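You operate a simulated robot arm through the tools that you are given. There is no shell and no other tool.

You are at the controls of a simulated robot arm. One attempt, no reset.

## Task
Swap the empty jar for the yellow paint and spray the sole once.
Fine: the empty jar goes on the booth roof, the new one into the socket; door shut and air on to spray, air off after. Set down upright: big paint jar.

Only the result counts: the job must be done as asked and must still hold three seconds after the hand-in. Knocking over, shifting, dropping, spilling or breaking anything else fails it.

## Robot
A 7-joint arm with a two-finger parallel gripper, fixed in place. Base frame: the origin is at the foot of the arm, x ahead of it, y to its left, z up. Units: cm, rad, N and s.
Its first joint turns from -2.897 to 2.897 rad. Payload 4.4 kg.
The TCP is the grasp point between the finger pads, 2.3 cm short of the fingertips. In the tool frame z runs along the fingers and y along their closing line. The gripper opens to 9.4 cm. The fingers are 3.8 cm wide and 1 cm thick; the gripper's body (5.4 by 9.6 cm) begins 3.9 cm behind the TCP.
Orientation is that of the tool frame in the base frame, as a unit quaternion [x, y, z, w]. With the fingers straight down and closing along the base's y, the tool's x points along the base's -x, its y along +y and its z along -z.

## Interface
- The arm moves only by the tool servo_tool. Its argument "motion" is a list that holds one entry, the list of rows, each a list of 7 numbers: the shift along the base's x, y, z in units of 100 mm (1.0 is 100 mm), then the turn, a rotation vector about the base's x, y, z in units of 90 degrees (1.0 is 90 degrees), then the gripper command, from -1 (fully open) to 1 (shut), values between in proportion. In form: [[[tx, ty, tz, ax, ay, az, gripper], ...]]. A call has 1 to 20 rows; each row is the pose to reach, as a shift and turn from the pose commanded when the call began. A call with a number of a shift or a turn outside -1 to 1 is refused whole. Rows are played at 5 a second. More than 5 cm and 0.15 rad between two rows, or a gripper value outside its range, and nothing of the call is played. A pose out of reach is approached as far as the arm can. The call stops where the force on the tool passes 40 N (or 10 N more than at its start, if that is more) or the arm is blocked; 0.2 s more then pass. The fingers move at their own pace (about 7.2 cm/s each) and stop on an object; they squeeze with about 28 N. The grip force told is the motor's: it shows also when the fingers shut on nothing. Time passes only in rows, and 0.2 s behind the last, so rows that repeat a pose let the fingers close. The reply holds the time, the measured pose of the TCP, the force on the tool along the base axes, the opening and the grip force, in the units named above and with some noise, with the torque about the TCP (base axes, N m) and any sound that the robot's microphone picked up, and new pictures: "show" is both (left out), scene, wrist or none.
- Cameras (640 x 400 px; columns grow to the right, rows downward): "scene" is fixed at [22.02, 64.92, 178.25]; the picture's right is [-0.80, -0.60, 0.00], its down [-0.40, 0.53, -0.75] and it looks along [0.45, -0.60, -0.66] (base axes); focal length 214 px, centre (320, 200). "wrist" rides on the gripper at [8.6, 1.6, -7.4] in the tool frame; the picture's right is [-0.18, 0.98, 0.00], its down [-0.58, -0.11, -0.81] and it looks along [-0.79, -0.15, 0.59] (tool axes); focal length 243 px, centre (320, 200). There is no depth. A picture from a camera that has moved, and an enlarged one, comes with that camera's place and axes in the base frame and with its lens.
- inspect(camera, box): a new picture of the part [left, top, right, bottom] of that camera's present view, enlarged. The clock stands still meanwhile.
- finish_job(): hands the job in; it is judged then, once.

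Places have to be worked out from the pictures, the camera data and where the tool is seen. Open the gripper and draw the arm clear of the work before you hand the job in, unless the task says otherwise.

The tools are called after "Emit:" as name(argument=value, ...) on one line, values as JSON. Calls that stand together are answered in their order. servo_tool: Moves the arm, as the interface text tells. Its arguments: {"type":"object","properties":{"motion":{"type":"array"},"show":{"type":"string","enum":["both","scene","wrist","none"]}},"required":["motion"]} The other tools are called the same way: inspect (camera, box) takes an enlarged picture of a part of a camera's view; finish_job () hands the job in.

At the start:

```text
time_s: 0.0
eef_pos: [73.3, 20.05, 155.18]
orientation: [0.0, 1.0, 0.001, 0.001]
force: [0.6, -0.2, -0.3]
moment: [-0.02, 0.0, 0.02]
width: 9.41
finger_force: 0.0
```

scene: 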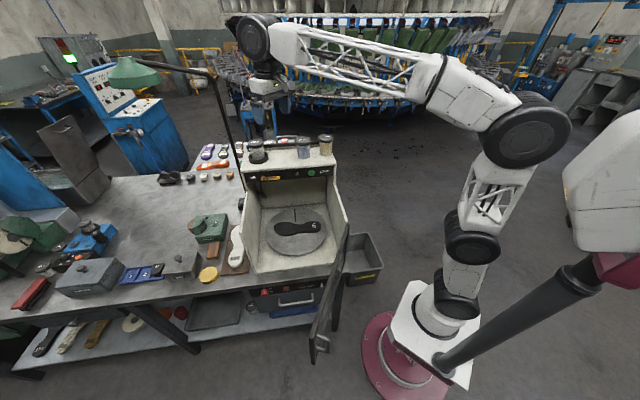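
wrist: 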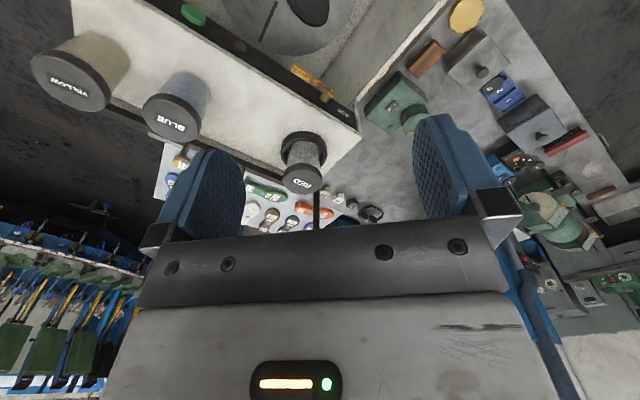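

The pictures show a booth with jars labelled YELLOW, BLUE and RED on its roof. I'll enlarge both views to find the socket, air switch, trigger and door.

Emit:
inspect(camera="scene", box=[220, 120, 400, 233])

Emit:
inspect(camera="wrist", box=[0, 0, 400, 250])

Emit:
inspect(camera="scene", box=[220, 220, 400, 370])

```text
3.54 times, centred on (310, 176) of scene
camera zoom: at [22.02, 64.92, 178.25], right [-0.8, -0.6, 0.0], down [-0.4, 0.53, -0.75], along [0.45, -0.6, -0.66], focal length 759 px, centre (355, 283)
```

zoom: 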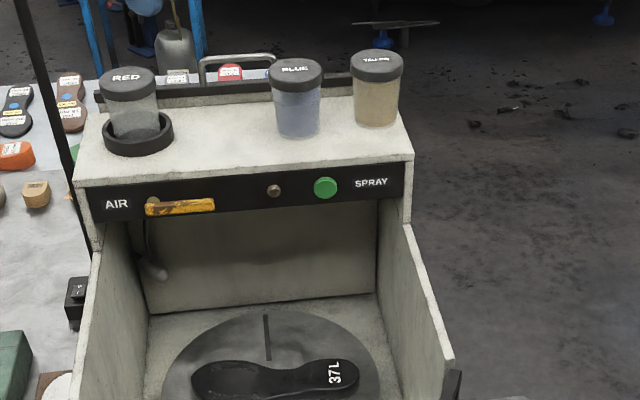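

```text
1.60 times, centred on (200, 125) of wrist
camera zoom: at [64.74, 21.6, 162.71], right [0.18, 0.98, 0.0], down [0.58, -0.11, 0.81], along [0.79, -0.15, -0.59], focal length 388 px, centre (512, 320)
```

zoom: 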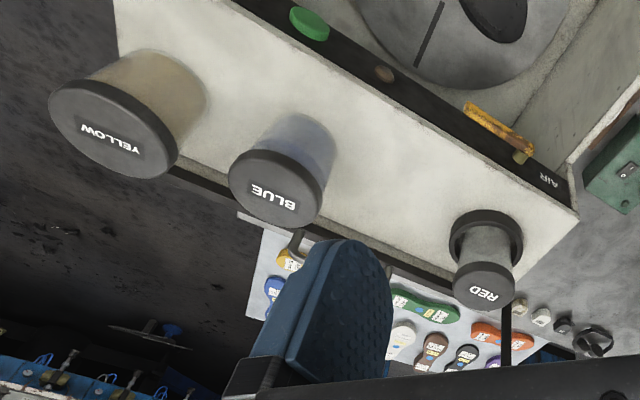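

```text
2.67 times, centred on (310, 295) of scene
camera zoom: at [22.02, 64.92, 178.25], right [-0.8, -0.6, 0.0], down [-0.4, 0.53, -0.75], along [0.45, -0.6, -0.66], focal length 572 px, centre (347, -53)
```

zoom: 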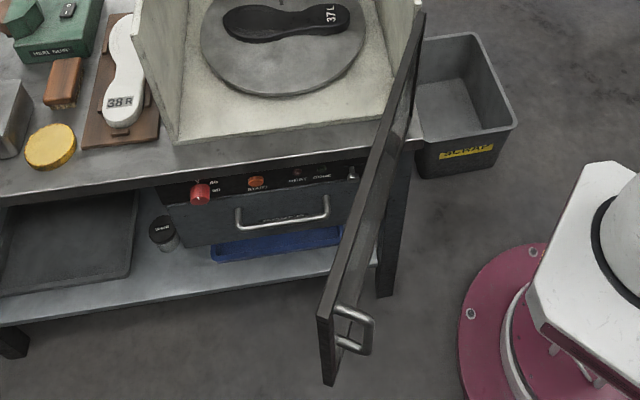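

The red-labelled jar in the socket ring at about (97, 12) looks empty. Yellow is at about (73.5, -8.5), the roof is at z≈126 and the lids at ≈135. The booth is turned 45°, so I'll turn the tool 45° and move towards the socket at a safe height.

Emit:
servo_tool(motion=[[[0.16, -0.06, 0, 0, 0, 0.083, -1], [0.33, -0.13, 0, 0, 0, 0.167, -1], [0.5, -0.2, 0, 0, 0, 0.25, -1], [0.67, -0.27, 0, 0, 0, 0.333, -1], [0.83, -0.33, 0, 0, 0, 0.417, -1], [1.0, -0.4, 0, 0, 0, 0.5, -1], [1.0, -0.4, 0, 0, 0, 0.5, -1]]])

```text
time_s: 1.6
eef_pos: [83.24, 15.99, 155.26]
orientation: [-0.384, 0.924, 0.0, 0.0]
force: [-0.6, -0.7, -0.3]
moment: [0.0, 0.01, 0.01]
width: 9.41
finger_force: 0.1
camera wrist: at [76.17, 11.06, 162.68], right [-0.57, 0.82, 0.0], down [0.49, 0.33, 0.81], along [0.66, 0.46, -0.59], focal length 243 px, centre (320, 200)
```

scene: 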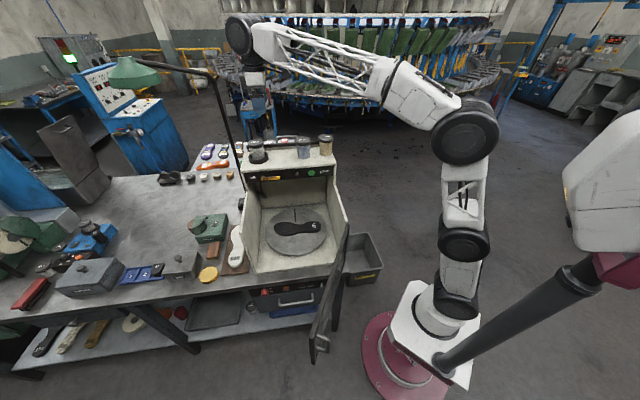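
wrist: 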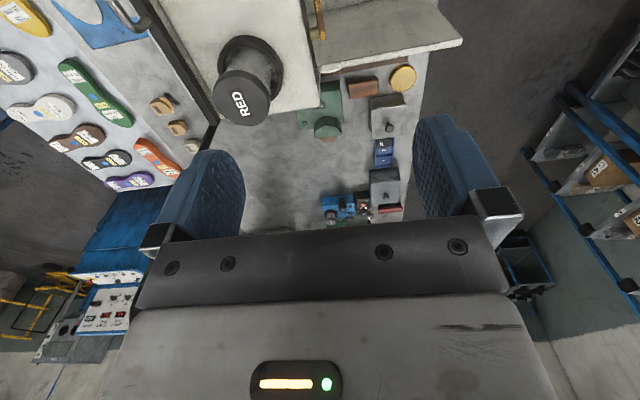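

I'll enlarge the red jar in both views to triangulate it more precisely.

Emit:
inspect(camera="wrist", box=[160, 0, 360, 125])

Emit:
inspect(camera="scene", box=[230, 120, 350, 195])

```text
3.20 times, centred on (260, 62) of wrist
camera zoom: at [76.17, 11.06, 162.68], right [-0.57, 0.82, 0.0], down [0.49, 0.33, 0.81], along [0.66, 0.46, -0.59], focal length 776 px, centre (512, 640)
```

zoom: 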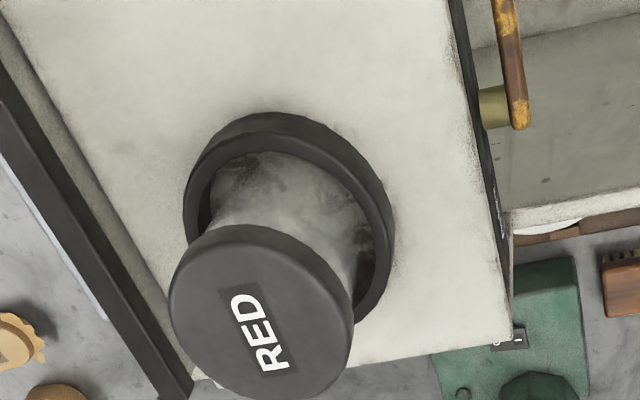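

```text
5.33 times, centred on (290, 158) of scene
camera zoom: at [22.02, 64.92, 178.25], right [-0.8, -0.6, 0.0], down [-0.4, 0.53, -0.75], along [0.45, -0.6, -0.66], focal length 1144 px, centre (480, 427)
```

zoom: 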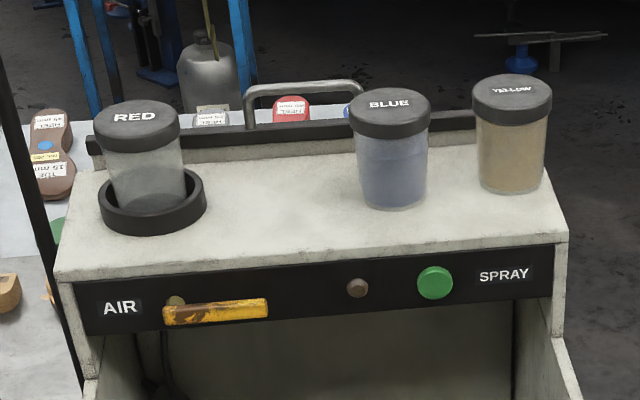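

Refined estimate: the red jar is at about (94.6, 12.7) with lid top z≈135.5, and the lid is ≈7.1 cm across. I'll move to just above it and check the alignment.

Emit:
servo_tool(motion=[[[0.4, -0.12, 0, 0, 0, 0, -1], [0.8, -0.24, 0, 0, 0, 0, -1], [1.0, -0.3, -0.3, 0, 0, 0, -1], [1.0, -0.3, -0.7, 0, 0, 0, -1], [1.0, -0.3, -0.9, 0, 0, 0, -1], [1.0, -0.3, -0.9, 0, 0, 0, -1]]])

```text
time_s: 3.0
eef_pos: [93.57, 12.76, 146.41]
orientation: [-0.382, 0.924, 0.0, 0.0]
force: [-0.2, -0.1, 0.9]
moment: [0.01, 0.0, 0.03]
width: 9.38
finger_force: 0.0
camera wrist: at [86.41, 7.81, 153.85], right [-0.57, 0.82, 0.0], down [0.49, 0.33, 0.81], along [0.67, 0.46, -0.59], focal length 243 px, centre (320, 200)
```

scene: 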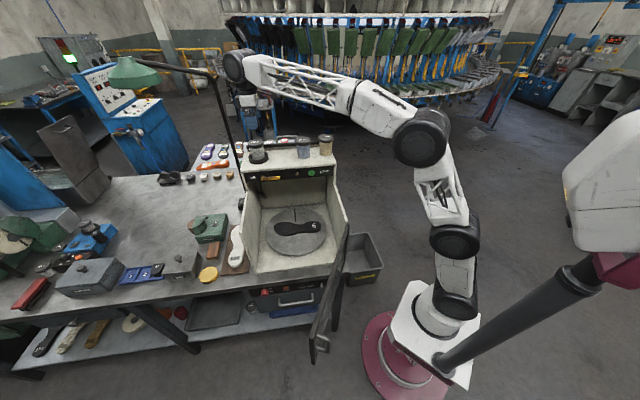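
wrist: 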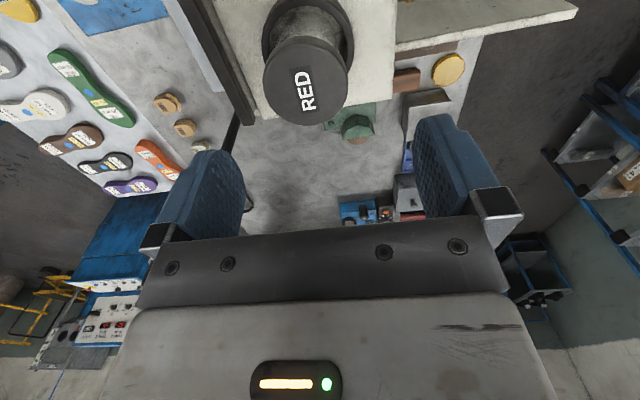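

The lid centre appears at about (95.0, 12.5). I'll shift above it and lower the fingertips to about 3 cm over the lid for a final check.

Emit:
servo_tool(motion=[[[0.14, -0.03, 0, 0, 0, 0, -1], [0.14, -0.03, -0.3, 0, 0, 0, -1], [0.14, -0.03, -0.5, 0, 0, 0, -1], [0.14, -0.03, -0.5, 0, 0, 0, -1]]])

Emit:
inspect(camera="wrist", box=[200, 0, 440, 150])

Emit:
inspect(camera="scene", box=[210, 85, 330, 185])

```text
time_s: 4.0
eef_pos: [94.81, 12.6, 141.48]
orientation: [-0.383, 0.924, 0.0, -0.001]
force: [0.2, 0.3, 0.0]
moment: [0.01, 0.0, -0.02]
width: 9.4
finger_force: 0.1
camera wrist: at [87.64, 7.52, 148.89], right [-0.57, 0.82, 0.0], down [0.49, 0.33, 0.81], along [0.67, 0.46, -0.59], focal length 243 px, centre (320, 200)
```

scene: 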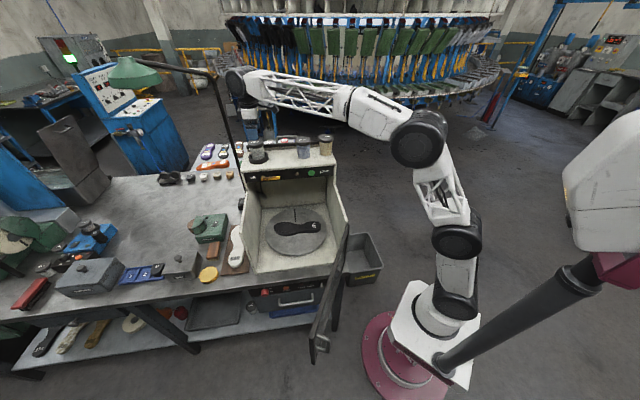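
wrist: 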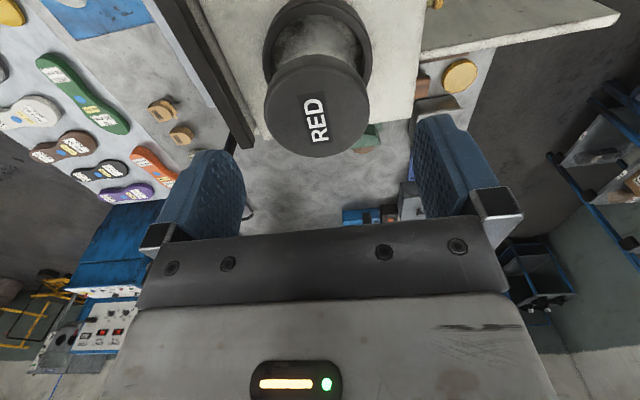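

```text
2.67 times, centred on (320, 75) of wrist
camera zoom: at [87.64, 7.52, 148.89], right [-0.57, 0.82, 0.0], down [0.49, 0.33, 0.81], along [0.67, 0.46, -0.59], focal length 647 px, centre (320, 533)
```

zoom: 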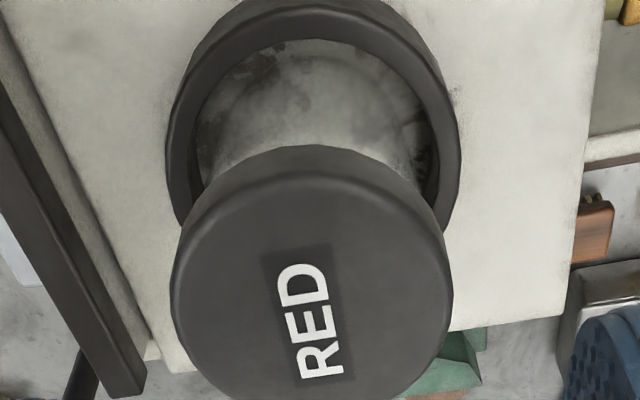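

```text
4.00 times, centred on (270, 135) of scene
camera zoom: at [22.02, 64.92, 178.25], right [-0.8, -0.6, 0.0], down [-0.4, 0.53, -0.75], along [0.45, -0.6, -0.66], focal length 858 px, centre (520, 460)
```

zoom: 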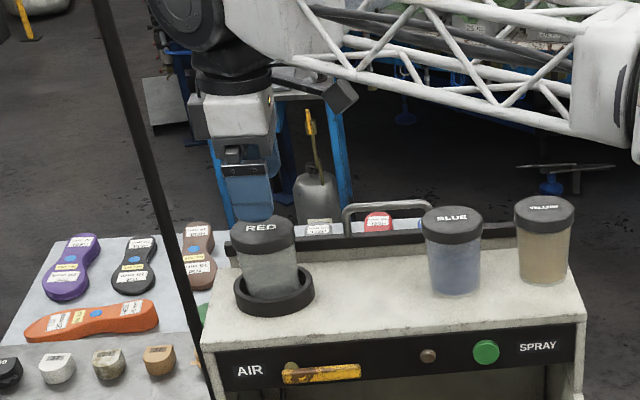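

The lid is nicely centred under the fingers. I'll descend to TCP z≈133.1 and close on the lid.

Emit:
servo_tool(motion=[[[0.015, -0.015, -0.3, 0, 0, 0, -1], [0.015, -0.015, -0.6, 0, 0, 0, -1], [0.015, -0.015, -0.84, 0, 0, 0, -1], [0.015, -0.015, -0.84, 0, 0, 0, -1], [0.015, -0.015, -0.84, 0, 0, 0, 1], [0.015, -0.015, -0.84, 0, 0, 0, 1], [0.015, -0.015, -0.84, 0, 0, 0, 1], [0.015, -0.015, -0.84, 0, 0, 0, 1]]])

Emit:
inspect(camera="scene", box=[210, 85, 330, 185])

```text
time_s: 5.8
eef_pos: [94.82, 12.32, 132.87]
orientation: [-0.383, 0.924, -0.001, 0.0]
force: [-1.0, 0.4, 0.2]
moment: [-0.04, 0.01, 0.02]
width: 6.57
finger_force: 28.1
camera wrist: at [87.75, 7.45, 140.42], right [-0.57, 0.82, 0.0], down [0.49, 0.33, 0.81], along [0.67, 0.46, -0.59], focal length 243 px, centre (320, 200)
```

scene: 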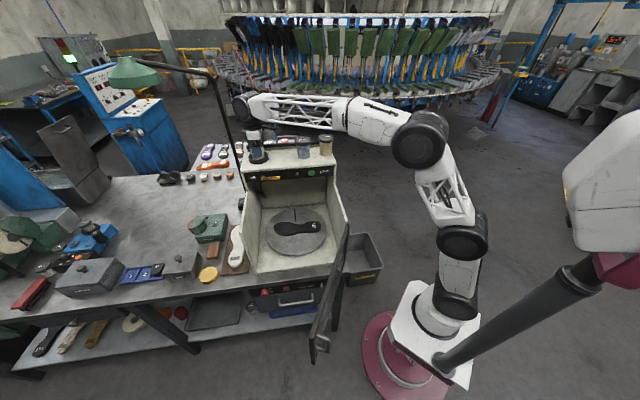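
wrist: 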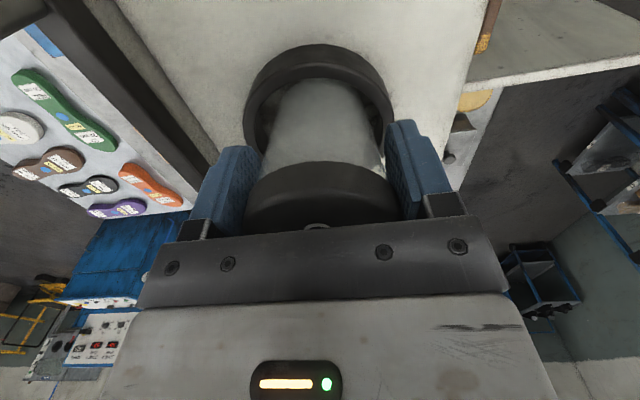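

```text
4.00 times, centred on (270, 135) of scene
camera zoom: at [22.02, 64.92, 178.25], right [-0.8, -0.6, 0.0], down [-0.4, 0.53, -0.75], along [0.45, -0.6, -0.66], focal length 858 px, centre (520, 460)
```

zoom: 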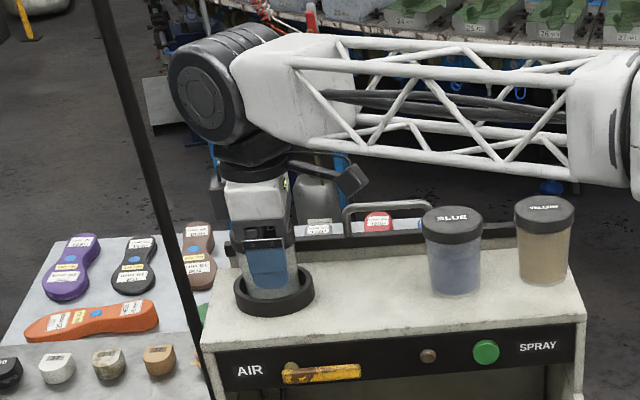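

The grip holds at 6.6 cm. I'll lift the jar straight up 8 cm out of the ring.

Emit:
servo_tool(motion=[[[0, 0, 0.15, 0, 0, 0, 1], [0, 0, 0.3, 0, 0, 0, 1], [0, 0, 0.5, 0, 0, 0, 1], [0, 0, 0.7, 0, 0, 0, 1], [0, 0, 0.8, 0, 0, 0, 1], [0, 0, 0.8, 0, 0, 0, 1]]])

Emit:
inspect(camera="scene", box=[210, 85, 330, 185])

Emit:
inspect(camera="wrist", box=[160, 0, 480, 240])

```text
time_s: 7.2
eef_pos: [94.93, 12.53, 140.73]
orientation: [-0.382, 0.924, 0.0, 0.0]
force: [0.5, 0.8, -2.2]
moment: [0.03, 0.02, 0.02]
width: 6.58
finger_force: 28.5
camera wrist: at [87.83, 7.52, 148.27], right [-0.57, 0.82, 0.0], down [0.49, 0.33, 0.81], along [0.67, 0.46, -0.59], focal length 243 px, centre (320, 200)
```

scene: 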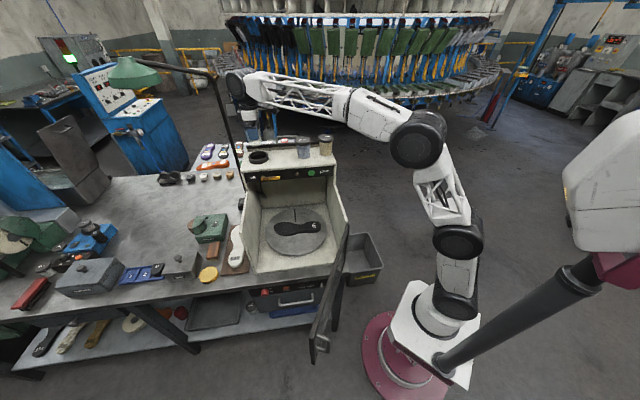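
wrist: 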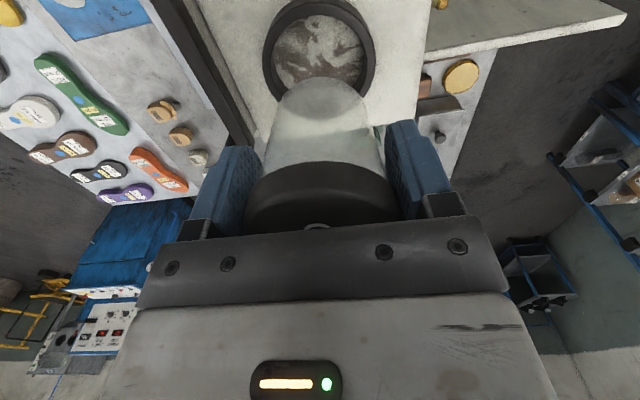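

```text
4.00 times, centred on (270, 135) of scene
camera zoom: at [22.02, 64.92, 178.25], right [-0.8, -0.6, 0.0], down [-0.4, 0.53, -0.75], along [0.45, -0.6, -0.66], focal length 858 px, centre (520, 460)
```

zoom: 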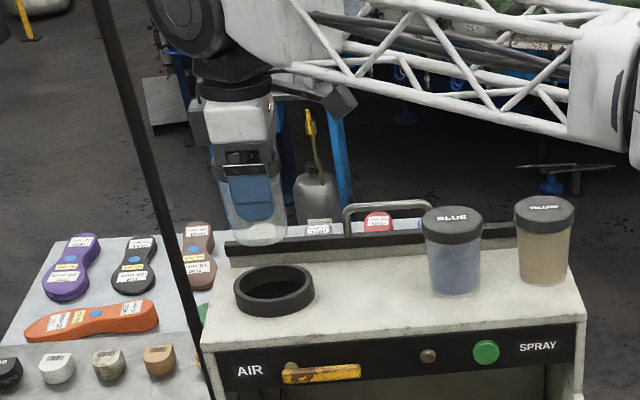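

```text
1.67 times, centred on (320, 120) of wrist
camera zoom: at [87.83, 7.52, 148.27], right [-0.57, 0.82, 0.0], down [0.49, 0.33, 0.81], along [0.67, 0.46, -0.59], focal length 404 px, centre (320, 333)
```

zoom: 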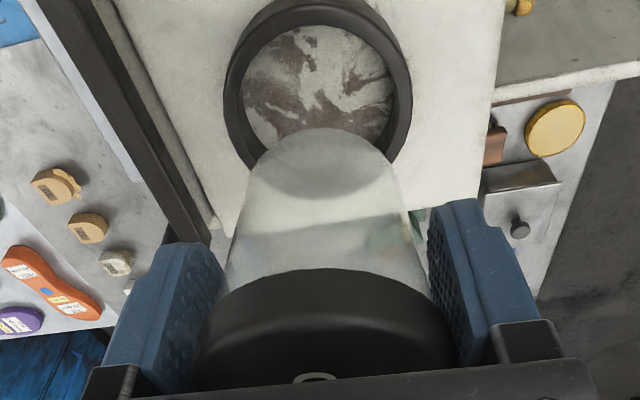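

The socket ring is clear and the jar hangs cleanly. I'll carry the empty jar 10.3 cm along the roof to the gap between the ring and the blue jar, still held high.

Emit:
servo_tool(motion=[[[-0.15, -0.15, 0, 0, 0, 0, 1], [-0.35, -0.35, 0, 0, 0, 0, 1], [-0.55, -0.55, 0, 0, 0, 0, 1], [-0.7, -0.7, 0, 0, 0, 0, 1], [-0.73, -0.73, 0, 0, 0, 0, 1], [-0.73, -0.73, -0.2, 0, 0, 0, 1], [-0.73, -0.73, -0.4, 0, 0, 0, 1], [-0.73, -0.73, -0.6, 0, 0, 0, 1], [-0.73, -0.73, -0.6, 0, 0, 0, 1]]])

Emit:
inspect(camera="scene", box=[230, 105, 350, 180])

Emit:
inspect(camera="wrist", box=[160, 0, 480, 240])

```text
time_s: 9.2
eef_pos: [87.51, 5.21, 134.72]
orientation: [-0.382, 0.924, 0.001, 0.0]
force: [-0.2, -0.5, -1.7]
moment: [-0.05, 0.01, -0.01]
width: 6.57
finger_force: 27.7
camera wrist: at [80.36, 0.19, 142.35], right [-0.57, 0.82, 0.0], down [0.49, 0.33, 0.81], along [0.67, 0.46, -0.59], focal length 243 px, centre (320, 200)
```

scene: 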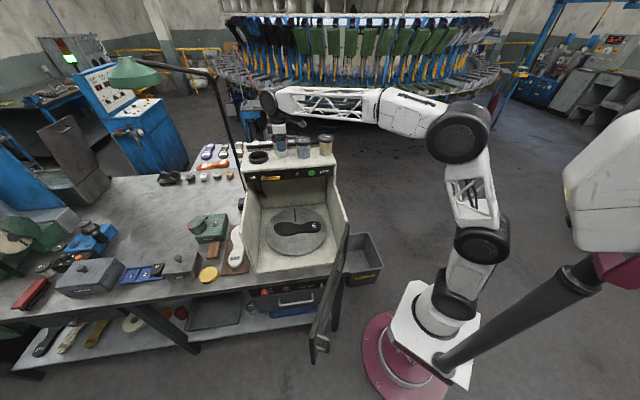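
wrist: 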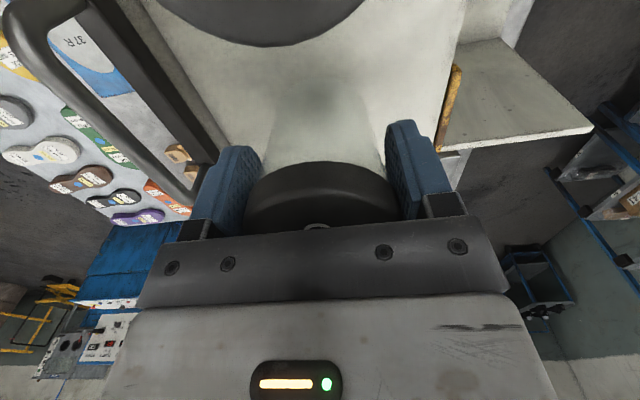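

```text
5.33 times, centred on (290, 142) of scene
camera zoom: at [22.02, 64.92, 178.25], right [-0.8, -0.6, 0.0], down [-0.4, 0.53, -0.75], along [0.45, -0.6, -0.66], focal length 1144 px, centre (480, 507)
```

zoom: 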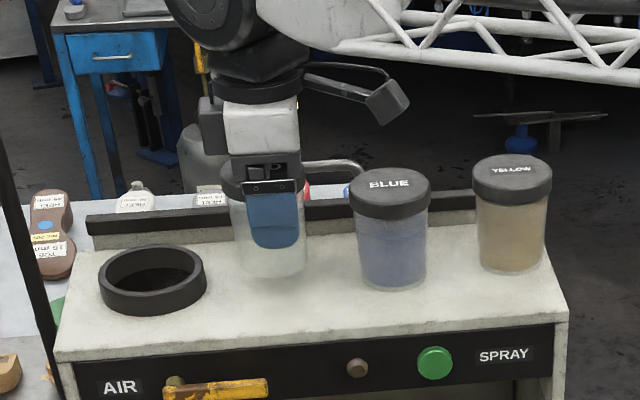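

```text
1.67 times, centred on (320, 120) of wrist
camera zoom: at [80.36, 0.19, 142.35], right [-0.57, 0.82, 0.0], down [0.49, 0.33, 0.81], along [0.67, 0.46, -0.59], focal length 404 px, centre (320, 333)
```

zoom: 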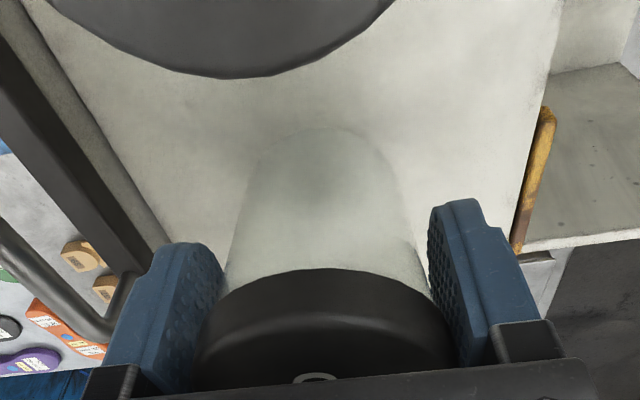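

There's clear space all round the jar. I'll lower it in small steps and feel for contact with the roof.

Emit:
servo_tool(motion=[[[0, 0, -0.05, 0, 0, 0, 1], [0, 0, -0.1, 0, 0, 0, 1], [0, 0, -0.14, 0, 0, 0, 1], [0, 0, -0.17, 0, 0, 0, 1], [0, 0, -0.17, 0, 0, 0, 1]]], show="none")

Emit:
inspect(camera="scene", box=[230, 105, 350, 180])

```text
time_s: 10.4
eef_pos: [87.47, 5.15, 133.0]
orientation: [-0.382, 0.924, 0.0, 0.001]
force: [-0.4, -0.1, -1.5]
moment: [-0.02, 0.02, 0.03]
width: 6.57
finger_force: 28.1
```

```text
5.33 times, centred on (290, 142) of scene
camera zoom: at [22.02, 64.92, 178.25], right [-0.8, -0.6, 0.0], down [-0.4, 0.53, -0.75], along [0.45, -0.6, -0.66], focal length 1144 px, centre (480, 507)
```

zoom: 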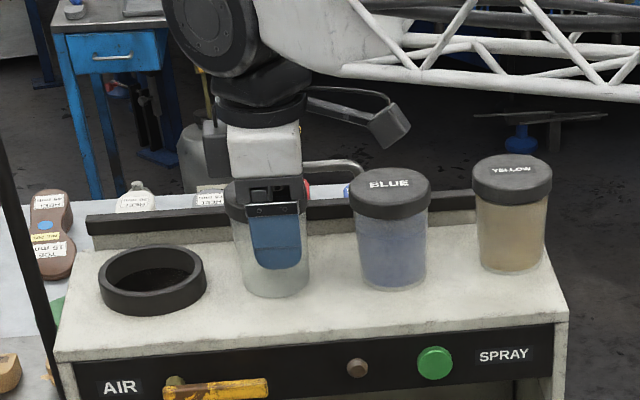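

Emit:
servo_tool(motion=[[[0, 0, -0.02, 0, 0, 0, 1], [0, 0, -0.04, 0, 0, 0, 1], [0, 0, -0.06, 0, 0, 0, 1]]], show="none")

```text
time_s: 11.2
eef_pos: [87.38, 5.11, 132.71]
orientation: [-0.383, 0.924, 0.0, 0.001]
force: [2.2, 2.9, 26.0]
moment: [0.15, -0.11, -0.01]
width: 6.61
finger_force: 27.9
```

Contact with the roof at TCP z≈132.75, with a force of 26 N. I'll ease up 0.15 cm and open the fingers.

Emit:
servo_tool(motion=[[[0, 0, 0.012, 0, 0, 0, 1], [0, 0, 0.012, 0, 0, 0, -1], [0, 0, 0.012, 0, 0, 0, -1], [0, 0, 0.012, 0, 0, 0, -1], [0, 0, 0.012, 0, 0, 0, -1], [0, 0, 0.3, 0, 0, 0, -1], [0, 0, 0.65, 0, 0, 0, -1], [0, 0, 1.0, 0, 0, 0, -1], [0, 0, 1.0, 0, 0, 0, -1]]])

Emit:
inspect(camera="scene", box=[230, 105, 350, 180])

```text
time_s: 13.2
eef_pos: [87.24, 5.29, 142.28]
orientation: [-0.383, 0.924, -0.001, 0.0]
force: [-0.1, -0.2, -0.5]
moment: [0.0, 0.02, 0.0]
width: 9.41
finger_force: 0.2
camera wrist: at [80.1, 0.32, 149.8], right [-0.57, 0.82, 0.0], down [0.49, 0.33, 0.81], along [0.67, 0.46, -0.59], focal length 243 px, centre (320, 200)
```

scene: 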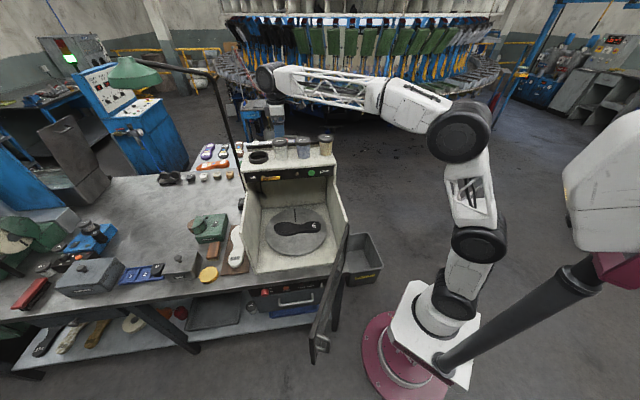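
wrist: 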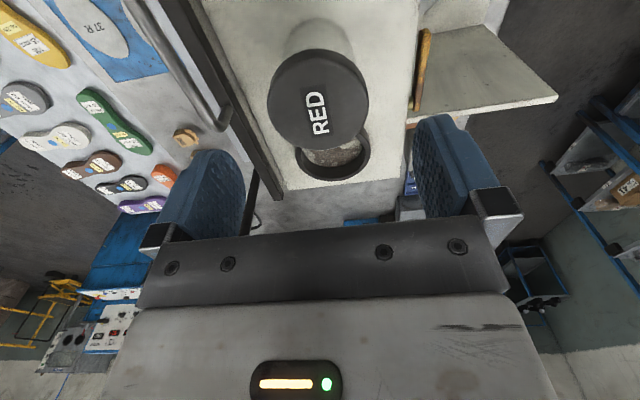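

```text
5.33 times, centred on (290, 142) of scene
camera zoom: at [22.02, 64.92, 178.25], right [-0.8, -0.6, 0.0], down [-0.4, 0.53, -0.75], along [0.45, -0.6, -0.66], focal length 1144 px, centre (480, 507)
```

zoom: 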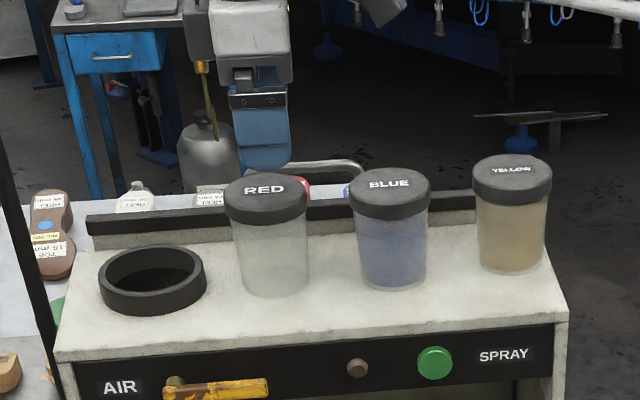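

The empty jar stands upright. Now I'll move along the roof at a safe height to above the yellow jar, estimated at (73.3, -8.1).

Emit:
servo_tool(motion=[[[0, 0, 0.35, 0, 0, 0, -1], [-0.3, -0.3, 0.35, 0, 0, 0, -1], [-0.6, -0.6, 0.35, 0, 0, 0, -1], [-0.9, -0.9, 0.35, 0, 0, 0, -1], [-0.95, -0.95, 0.35, 0, 0, 0, -1], [-0.95, -0.95, 0.35, 0, 0, 0, -1]]], show="wrist")

```text
time_s: 14.6
eef_pos: [78.28, -4.46, 145.99]
orientation: [-0.384, 0.924, 0.0, 0.0]
force: [0.5, 0.5, -0.1]
moment: [0.0, 0.0, 0.01]
width: 9.4
finger_force: 0.0
camera wrist: at [71.02, -9.43, 153.39], right [-0.56, 0.83, 0.0], down [0.49, 0.33, 0.81], along [0.67, 0.46, -0.59], focal length 243 px, centre (320, 200)
```

wrist: 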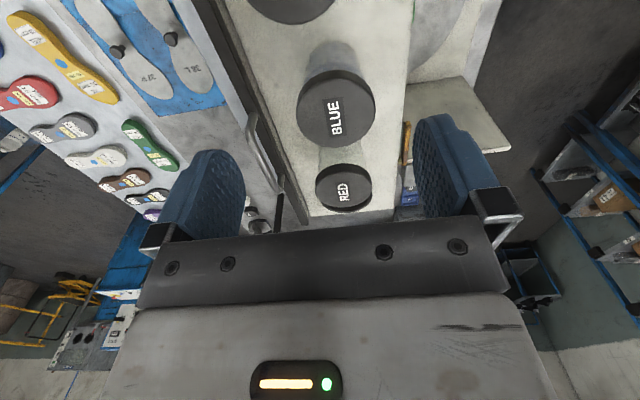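

Yellow's lid shows at the top edge of the picture. I'll move the rest of the way.

Emit:
servo_tool(motion=[[[-0.25, -0.18, 0, 0, 0, 0, -1], [-0.48, -0.36, 0, 0, 0, 0, -1], [-0.48, -0.36, 0, 0, 0, 0, -1]]], show="wrist")

Emit:
inspect(camera="wrist", box=[200, 0, 440, 150])

```text
time_s: 15.4
eef_pos: [73.19, -7.71, 146.21]
orientation: [-0.383, 0.924, 0.0, 0.0]
force: [0.6, -0.3, 0.2]
moment: [-0.02, 0.0, 0.02]
width: 9.4
finger_force: 0.1
camera wrist: at [66.11, -12.76, 153.59], right [-0.57, 0.82, 0.0], down [0.49, 0.33, 0.81], along [0.67, 0.46, -0.59], focal length 243 px, centre (320, 200)
```

wrist: 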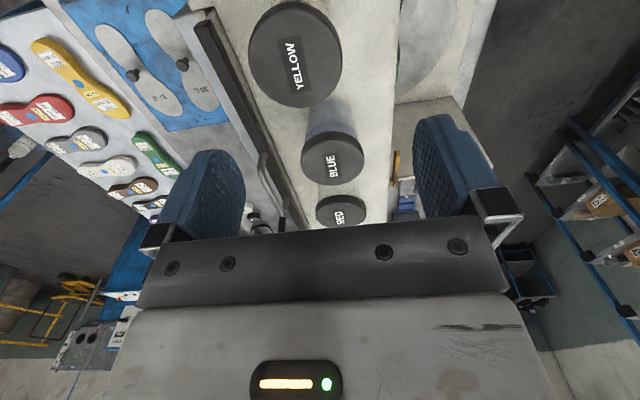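

```text
2.67 times, centred on (320, 75) of wrist
camera zoom: at [66.11, -12.76, 153.59], right [-0.57, 0.82, 0.0], down [0.49, 0.33, 0.81], along [0.67, 0.46, -0.59], focal length 647 px, centre (320, 533)
```

zoom: 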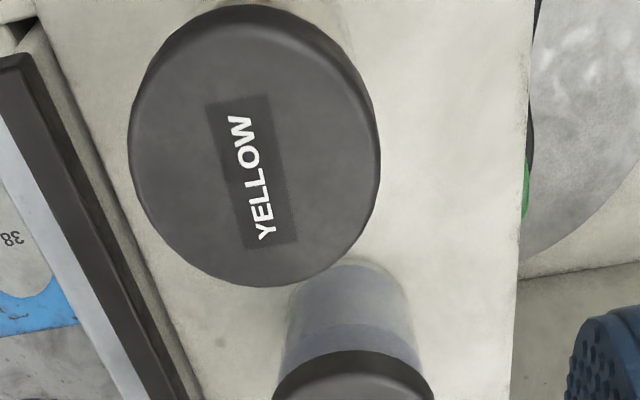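

The yellow lid centre computes to about (73.6, -9.7). I'll shift there and drop to z≈141.5 for a final check.

Emit:
servo_tool(motion=[[[0.035, -0.2, 0, 0, 0, 0, -1], [0.035, -0.2, -0.25, 0, 0, 0, -1], [0.035, -0.2, -0.47, 0, 0, 0, -1], [0.035, -0.2, -0.47, 0, 0, 0, -1]]], show="wrist")

Emit:
inspect(camera="wrist", box=[200, 0, 440, 180])

```text
time_s: 16.4
eef_pos: [73.72, -9.97, 141.34]
orientation: [-0.384, 0.924, 0.0, 0.001]
force: [0.6, 0.4, 0.2]
moment: [0.0, 0.02, 0.01]
width: 9.4
finger_force: 0.2
camera wrist: at [66.51, -14.89, 148.71], right [-0.57, 0.82, 0.0], down [0.49, 0.33, 0.81], along [0.67, 0.46, -0.59], focal length 243 px, centre (320, 200)
```

wrist: 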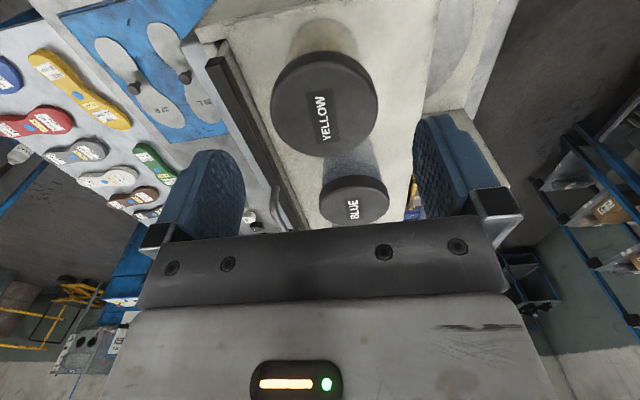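

```text
2.22 times, centred on (320, 90) of wrist
camera zoom: at [66.51, -14.89, 148.71], right [-0.57, 0.82, 0.0], down [0.49, 0.33, 0.81], along [0.67, 0.46, -0.59], focal length 539 px, centre (320, 444)
```

zoom: 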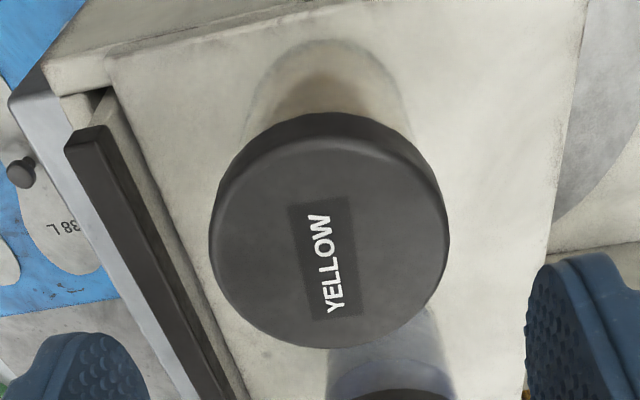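

Centred to within 0.3 cm. I'll correct slightly, descend to the same grasp height (z≈132.9), and close.

Emit:
servo_tool(motion=[[[-0.01, 0.02, -0.3, 0, 0, 0, -1], [-0.01, 0.02, -0.6, 0, 0, 0, -1], [-0.01, 0.02, -0.84, 0, 0, 0, -1], [-0.01, 0.02, -0.84, 0, 0, 0, -1], [-0.01, 0.02, -0.84, 0, 0, 0, 1], [-0.01, 0.02, -0.84, 0, 0, 0, 1], [-0.01, 0.02, -0.84, 0, 0, 0, 1], [-0.01, 0.02, -0.84, 0, 0, 0, 1]]], show="wrist")

Emit:
inspect(camera="scene", box=[230, 105, 350, 180])

```text
time_s: 18.2
eef_pos: [73.61, -9.72, 132.68]
orientation: [-0.383, 0.924, 0.0, 0.001]
force: [-0.5, -0.8, 0.2]
moment: [-0.03, -0.02, -0.01]
width: 6.56
finger_force: 27.9
camera wrist: at [66.47, -14.76, 140.24], right [-0.57, 0.82, 0.0], down [0.49, 0.33, 0.81], along [0.67, 0.46, -0.59], focal length 243 px, centre (320, 200)
```

wrist: 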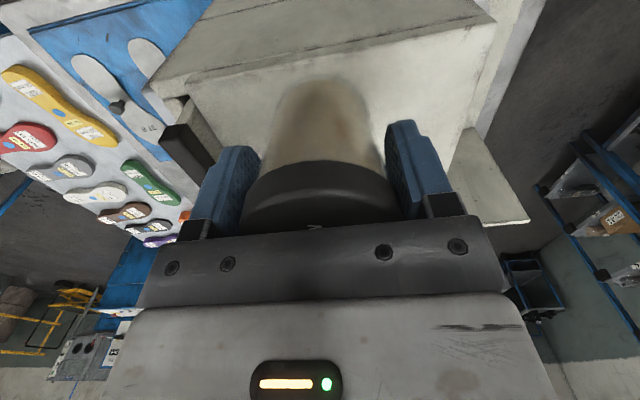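

```text
5.33 times, centred on (290, 142) of scene
camera zoom: at [22.02, 64.92, 178.25], right [-0.8, -0.6, 0.0], down [-0.4, 0.53, -0.75], along [0.45, -0.6, -0.66], focal length 1144 px, centre (480, 507)
```

zoom: 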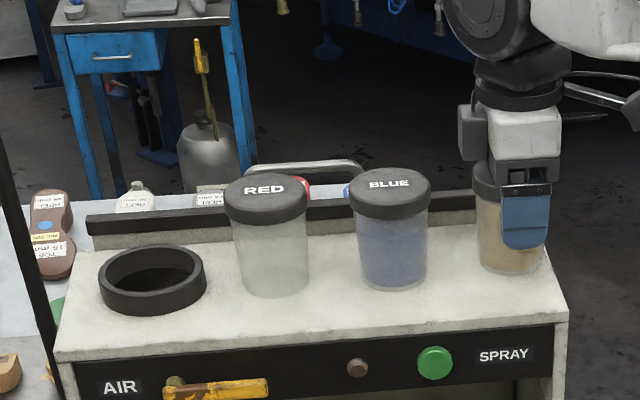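

Gripped at 6.56 cm. I'll lift 14 cm so the jar bottom clears the other lids.

Emit:
servo_tool(motion=[[[0, 0, 0.1, 0, 0, 0, 1], [0, 0, 0.3, 0, 0, 0, 1], [0, 0, 0.6, 0, 0, 0, 1], [0, 0, 0.9, 0, 0, 0, 1], [0, 0, 1.0, 0, 0, 0, 1], [0, 0, 1.0, 0, 0, 0, 1]]], show="none")

Emit:
servo_tool(motion=[[[0, 0, 0.2, 0, 0, 0, 1], [0, 0, 0.5, 0, 0, 0, 1], [0.2, 0.2, 0.5, 0, 0, 0, 1], [0.45, 0.45, 0.5, 0, 0, 0, 1], [0.7, 0.7, 0.5, 0, 0, 0, 1], [0.9, 0.9, 0.5, 0, 0, 0, 1], [1.0, 1.0, 0.5, 0, 0, 0, 1], [1.0, 1.0, 0.5, 0, 0, 0, 1]]])

```text
time_s: 19.6
eef_pos: [73.57, -9.69, 143.04]
orientation: [-0.382, 0.924, -0.001, 0.0]
force: [0.8, 0.8, -2.3]
moment: [0.0, 0.03, -0.03]
width: 6.58
finger_force: 28.0
```

```text
time_s: 21.4
eef_pos: [83.4, 0.46, 147.9]
orientation: [-0.383, 0.924, 0.0, 0.0]
force: [-0.7, -1.2, -1.4]
moment: [0.0, 0.02, 0.03]
width: 6.57
finger_force: 27.6
camera wrist: at [76.38, -4.54, 155.37], right [-0.57, 0.82, 0.0], down [0.49, 0.33, 0.81], along [0.67, 0.46, -0.59], focal length 243 px, centre (320, 200)
```

scene: 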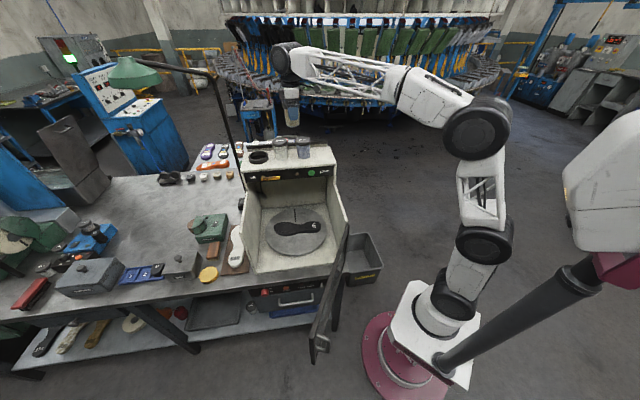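
wrist: 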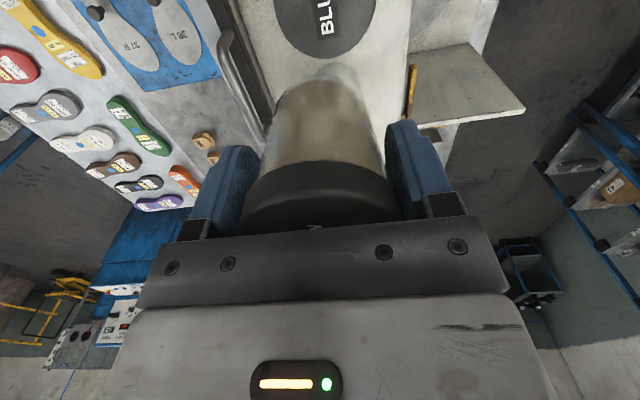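

The yellow jar is above everything and level. I'll continue to above the socket.

Emit:
servo_tool(motion=[[[0.2, 0.2, 0, 0, 0, 0, 1], [0.45, 0.45, 0, 0, 0, 0, 1], [0.7, 0.7, 0, 0, 0, 0, 1], [0.9, 0.9, 0, 0, 0, 0, 1], [1.0, 1.0, 0, 0, 0, 0, 1], [1.0, 1.0, 0, 0, 0, 0, 1]]], show="none")

Emit:
servo_tool(motion=[[[0.13, 0.19, 0, 0, 0, 0, 1], [0.13, 0.19, -0.3, 0, 0, 0, 1], [0.13, 0.19, -0.55, 0, 0, 0, 1], [0.13, 0.19, -0.72, 0, 0, 0, 1], [0.13, 0.19, -0.72, 0, 0, 0, 1]]])

Emit:
inspect(camera="wrist", box=[160, 0, 480, 240])

Emit:
inspect(camera="scene", box=[230, 105, 350, 180])

```text
time_s: 22.8
eef_pos: [93.44, 10.28, 148.18]
orientation: [-0.383, 0.924, 0.0, -0.001]
force: [0.5, 0.3, -1.4]
moment: [-0.02, -0.01, -0.01]
width: 6.58
finger_force: 27.8
```

```text
time_s: 24.0
eef_pos: [94.79, 12.43, 140.7]
orientation: [-0.382, 0.924, 0.0, 0.0]
force: [-0.2, -0.3, -2.0]
moment: [-0.01, 0.0, -0.02]
width: 6.6
finger_force: 27.8
camera wrist: at [87.63, 7.41, 148.21], right [-0.57, 0.82, 0.0], down [0.49, 0.33, 0.81], along [0.67, 0.46, -0.59], focal length 243 px, centre (320, 200)
```

scene: 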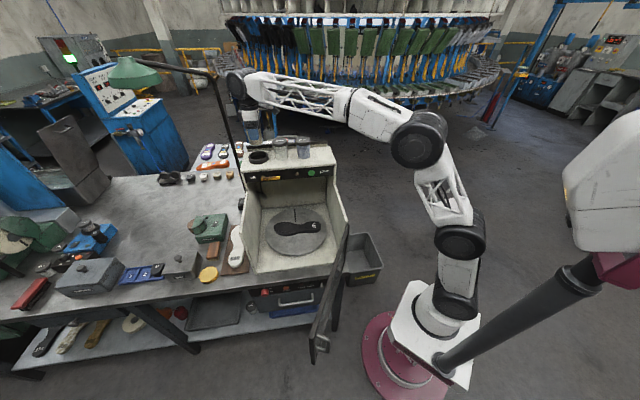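
wrist: 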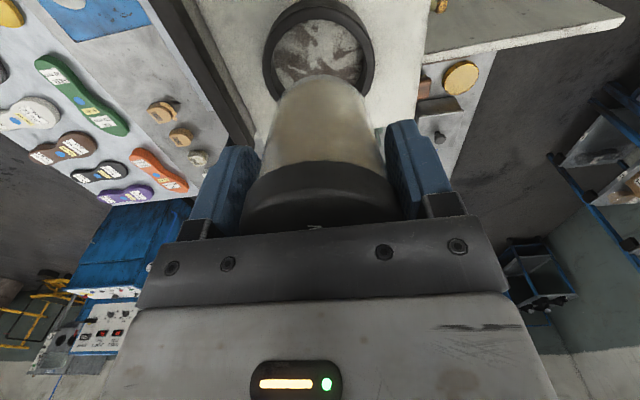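

```text
1.67 times, centred on (320, 120) of wrist
camera zoom: at [87.63, 7.41, 148.21], right [-0.57, 0.82, 0.0], down [0.49, 0.33, 0.81], along [0.67, 0.46, -0.59], focal length 404 px, centre (320, 333)
```

zoom: 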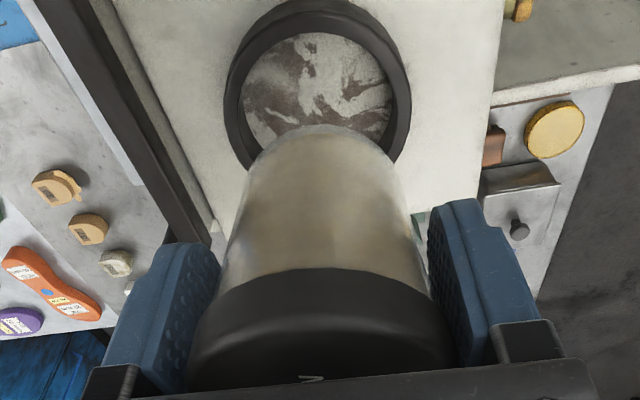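

```text
5.33 times, centred on (290, 142) of scene
camera zoom: at [22.02, 64.92, 178.25], right [-0.8, -0.6, 0.0], down [-0.4, 0.53, -0.75], along [0.45, -0.6, -0.66], focal length 1144 px, centre (480, 507)
```

zoom: 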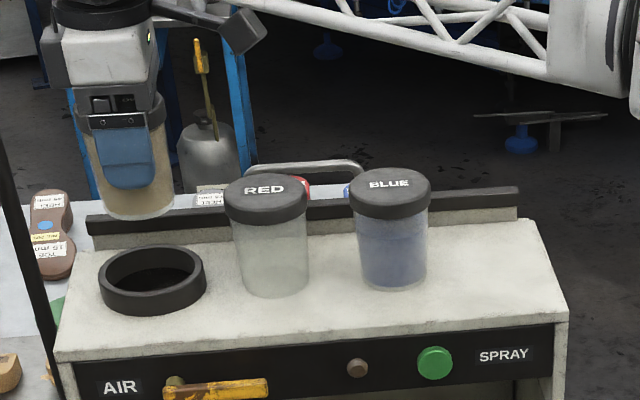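

The view matches the one when the red jar hung above the ring, so the alignment is right. I'll lower into the socket, slowing near the bottom.

Emit:
servo_tool(motion=[[[0.005, 0.005, -0.2, 0, 0, 0, 1], [0.005, 0.005, -0.4, 0, 0, 0, 1], [0.005, 0.005, -0.55, 0, 0, 0, 1], [0.005, 0.005, -0.65, 0, 0, 0, 1], [0.005, 0.005, -0.73, 0, 0, 0, 1], [0.005, 0.005, -0.73, 0, 0, 0, 1]]], show="wrist")

Emit:
inspect(camera="scene", box=[230, 105, 350, 180])

```text
time_s: 25.4
eef_pos: [94.69, 12.42, 133.45]
orientation: [-0.383, 0.924, 0.0, 0.0]
force: [0.4, 0.6, -2.7]
moment: [0.0, 0.04, 0.0]
width: 6.57
finger_force: 27.9
camera wrist: at [87.57, 7.39, 140.92], right [-0.57, 0.82, 0.0], down [0.49, 0.33, 0.81], along [0.67, 0.46, -0.59], focal length 243 px, centre (320, 200)
```

wrist: 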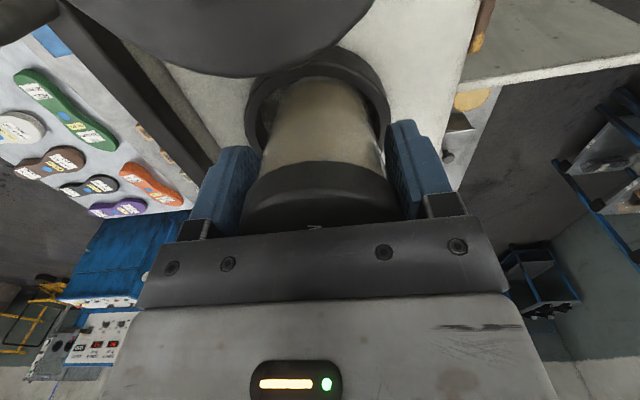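

```text
5.33 times, centred on (290, 142) of scene
camera zoom: at [22.02, 64.92, 178.25], right [-0.8, -0.6, 0.0], down [-0.4, 0.53, -0.75], along [0.45, -0.6, -0.66], focal length 1144 px, centre (480, 507)
```

zoom: 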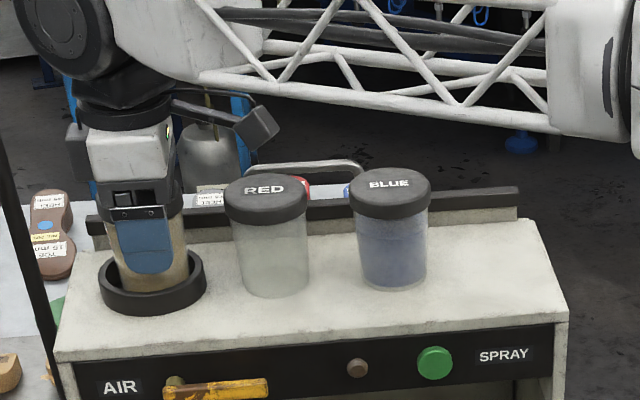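

The jar bottom is inside the ring with no sideways force. I'll lower the last 0.6 cm to contact.

Emit:
servo_tool(motion=[[[0, 0, -0.02, 0, 0, 0, 1], [0, 0, -0.04, 0, 0, 0, 1], [0, 0, -0.055, 0, 0, 0, 1], [0, 0, -0.065, 0, 0, 0, 1]]], show="none")

```text
time_s: 26.4
eef_pos: [94.8, 12.25, 132.89]
orientation: [-0.383, 0.924, 0.0, 0.0]
force: [0.5, 0.1, -1.8]
moment: [-0.02, 0.02, -0.01]
width: 6.57
finger_force: 28.4
```

Emit:
servo_tool(motion=[[[0, 0, -0.01, 0, 0, 0, 1], [0, 0, -0.02, 0, 0, 0, 1], [0, 0, -0.03, 0, 0, 0, 1]]], show="none")

```text
time_s: 27.2
eef_pos: [94.74, 12.39, 132.72]
orientation: [-0.383, 0.924, 0.0, 0.002]
force: [8.8, 2.4, 24.1]
moment: [0.03, 0.0, -0.05]
width: 6.6
finger_force: 28.0
```

Contact on the socket floor at 24 N. I'll ease up slightly, open, and rise straight up.

Emit:
servo_tool(motion=[[[0, 0, 0.01, 0, 0, 0, 1], [0, 0, 0.01, 0, 0, 0, -1], [0, 0, 0.01, 0, 0, 0, -1], [0, 0, 0.01, 0, 0, 0, -1], [0, 0, 0.01, 0, 0, 0, -1], [0, 0, 0.3, 0, 0, 0, -1], [0, 0, 0.65, 0, 0, 0, -1], [0, 0, 1.0, 0, 0, 0, -1], [0, 0, 1.0, 0, 0, 0, -1]]])

Emit:
inspect(camera="scene", box=[230, 105, 350, 180])

Emit:
inspect(camera="scene", box=[230, 170, 410, 290])

Emit:
inspect(camera="scene", box=[230, 270, 410, 390])

```text
time_s: 29.2
eef_pos: [94.79, 12.61, 142.69]
orientation: [-0.383, 0.924, -0.001, 0.0]
force: [-0.4, -0.4, 0.0]
moment: [0.01, 0.02, -0.03]
width: 9.39
finger_force: 0.1
camera wrist: at [87.66, 7.59, 150.13], right [-0.57, 0.82, 0.0], down [0.49, 0.33, 0.81], along [0.67, 0.46, -0.59], focal length 243 px, centre (320, 200)
```

scene: 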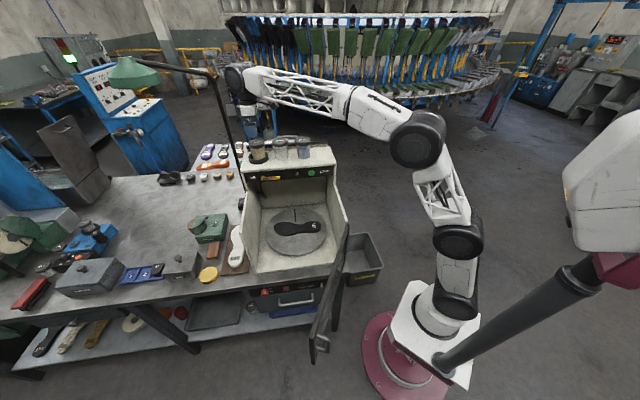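
wrist: 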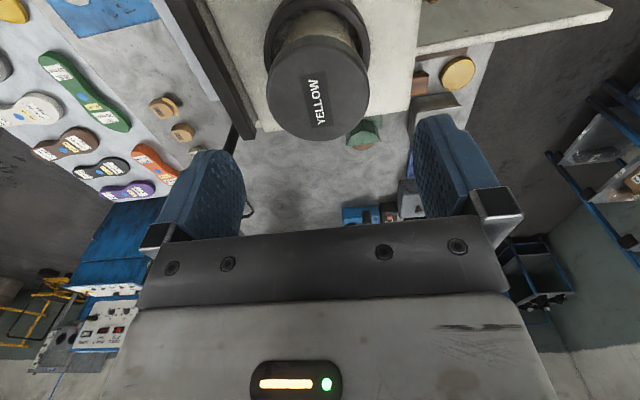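

```text
5.33 times, centred on (290, 142) of scene
camera zoom: at [22.02, 64.92, 178.25], right [-0.8, -0.6, 0.0], down [-0.4, 0.53, -0.75], along [0.45, -0.6, -0.66], focal length 1144 px, centre (480, 507)
```

zoom: 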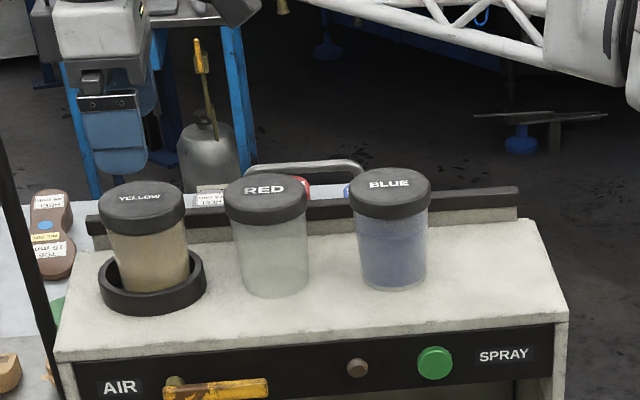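

```text
3.33 times, centred on (320, 230) of scene
camera zoom: at [22.02, 64.92, 178.25], right [-0.8, -0.6, 0.0], down [-0.4, 0.53, -0.75], along [0.45, -0.6, -0.66], focal length 715 px, centre (320, 100)
```

zoom: 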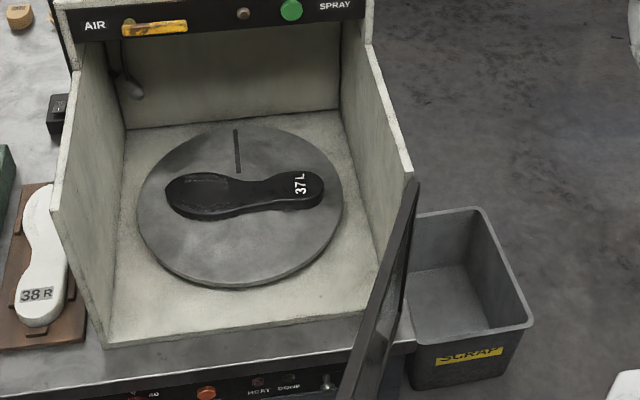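

```text
3.33 times, centred on (320, 330) of scene
camera zoom: at [22.02, 64.92, 178.25], right [-0.8, -0.6, 0.0], down [-0.4, 0.53, -0.75], along [0.45, -0.6, -0.66], focal length 715 px, centre (320, -233)
```

zoom: 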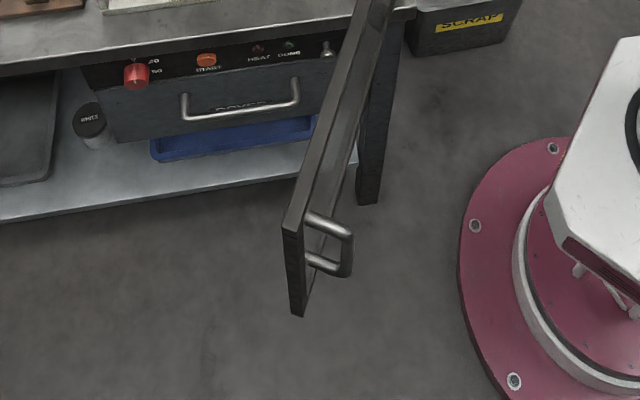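

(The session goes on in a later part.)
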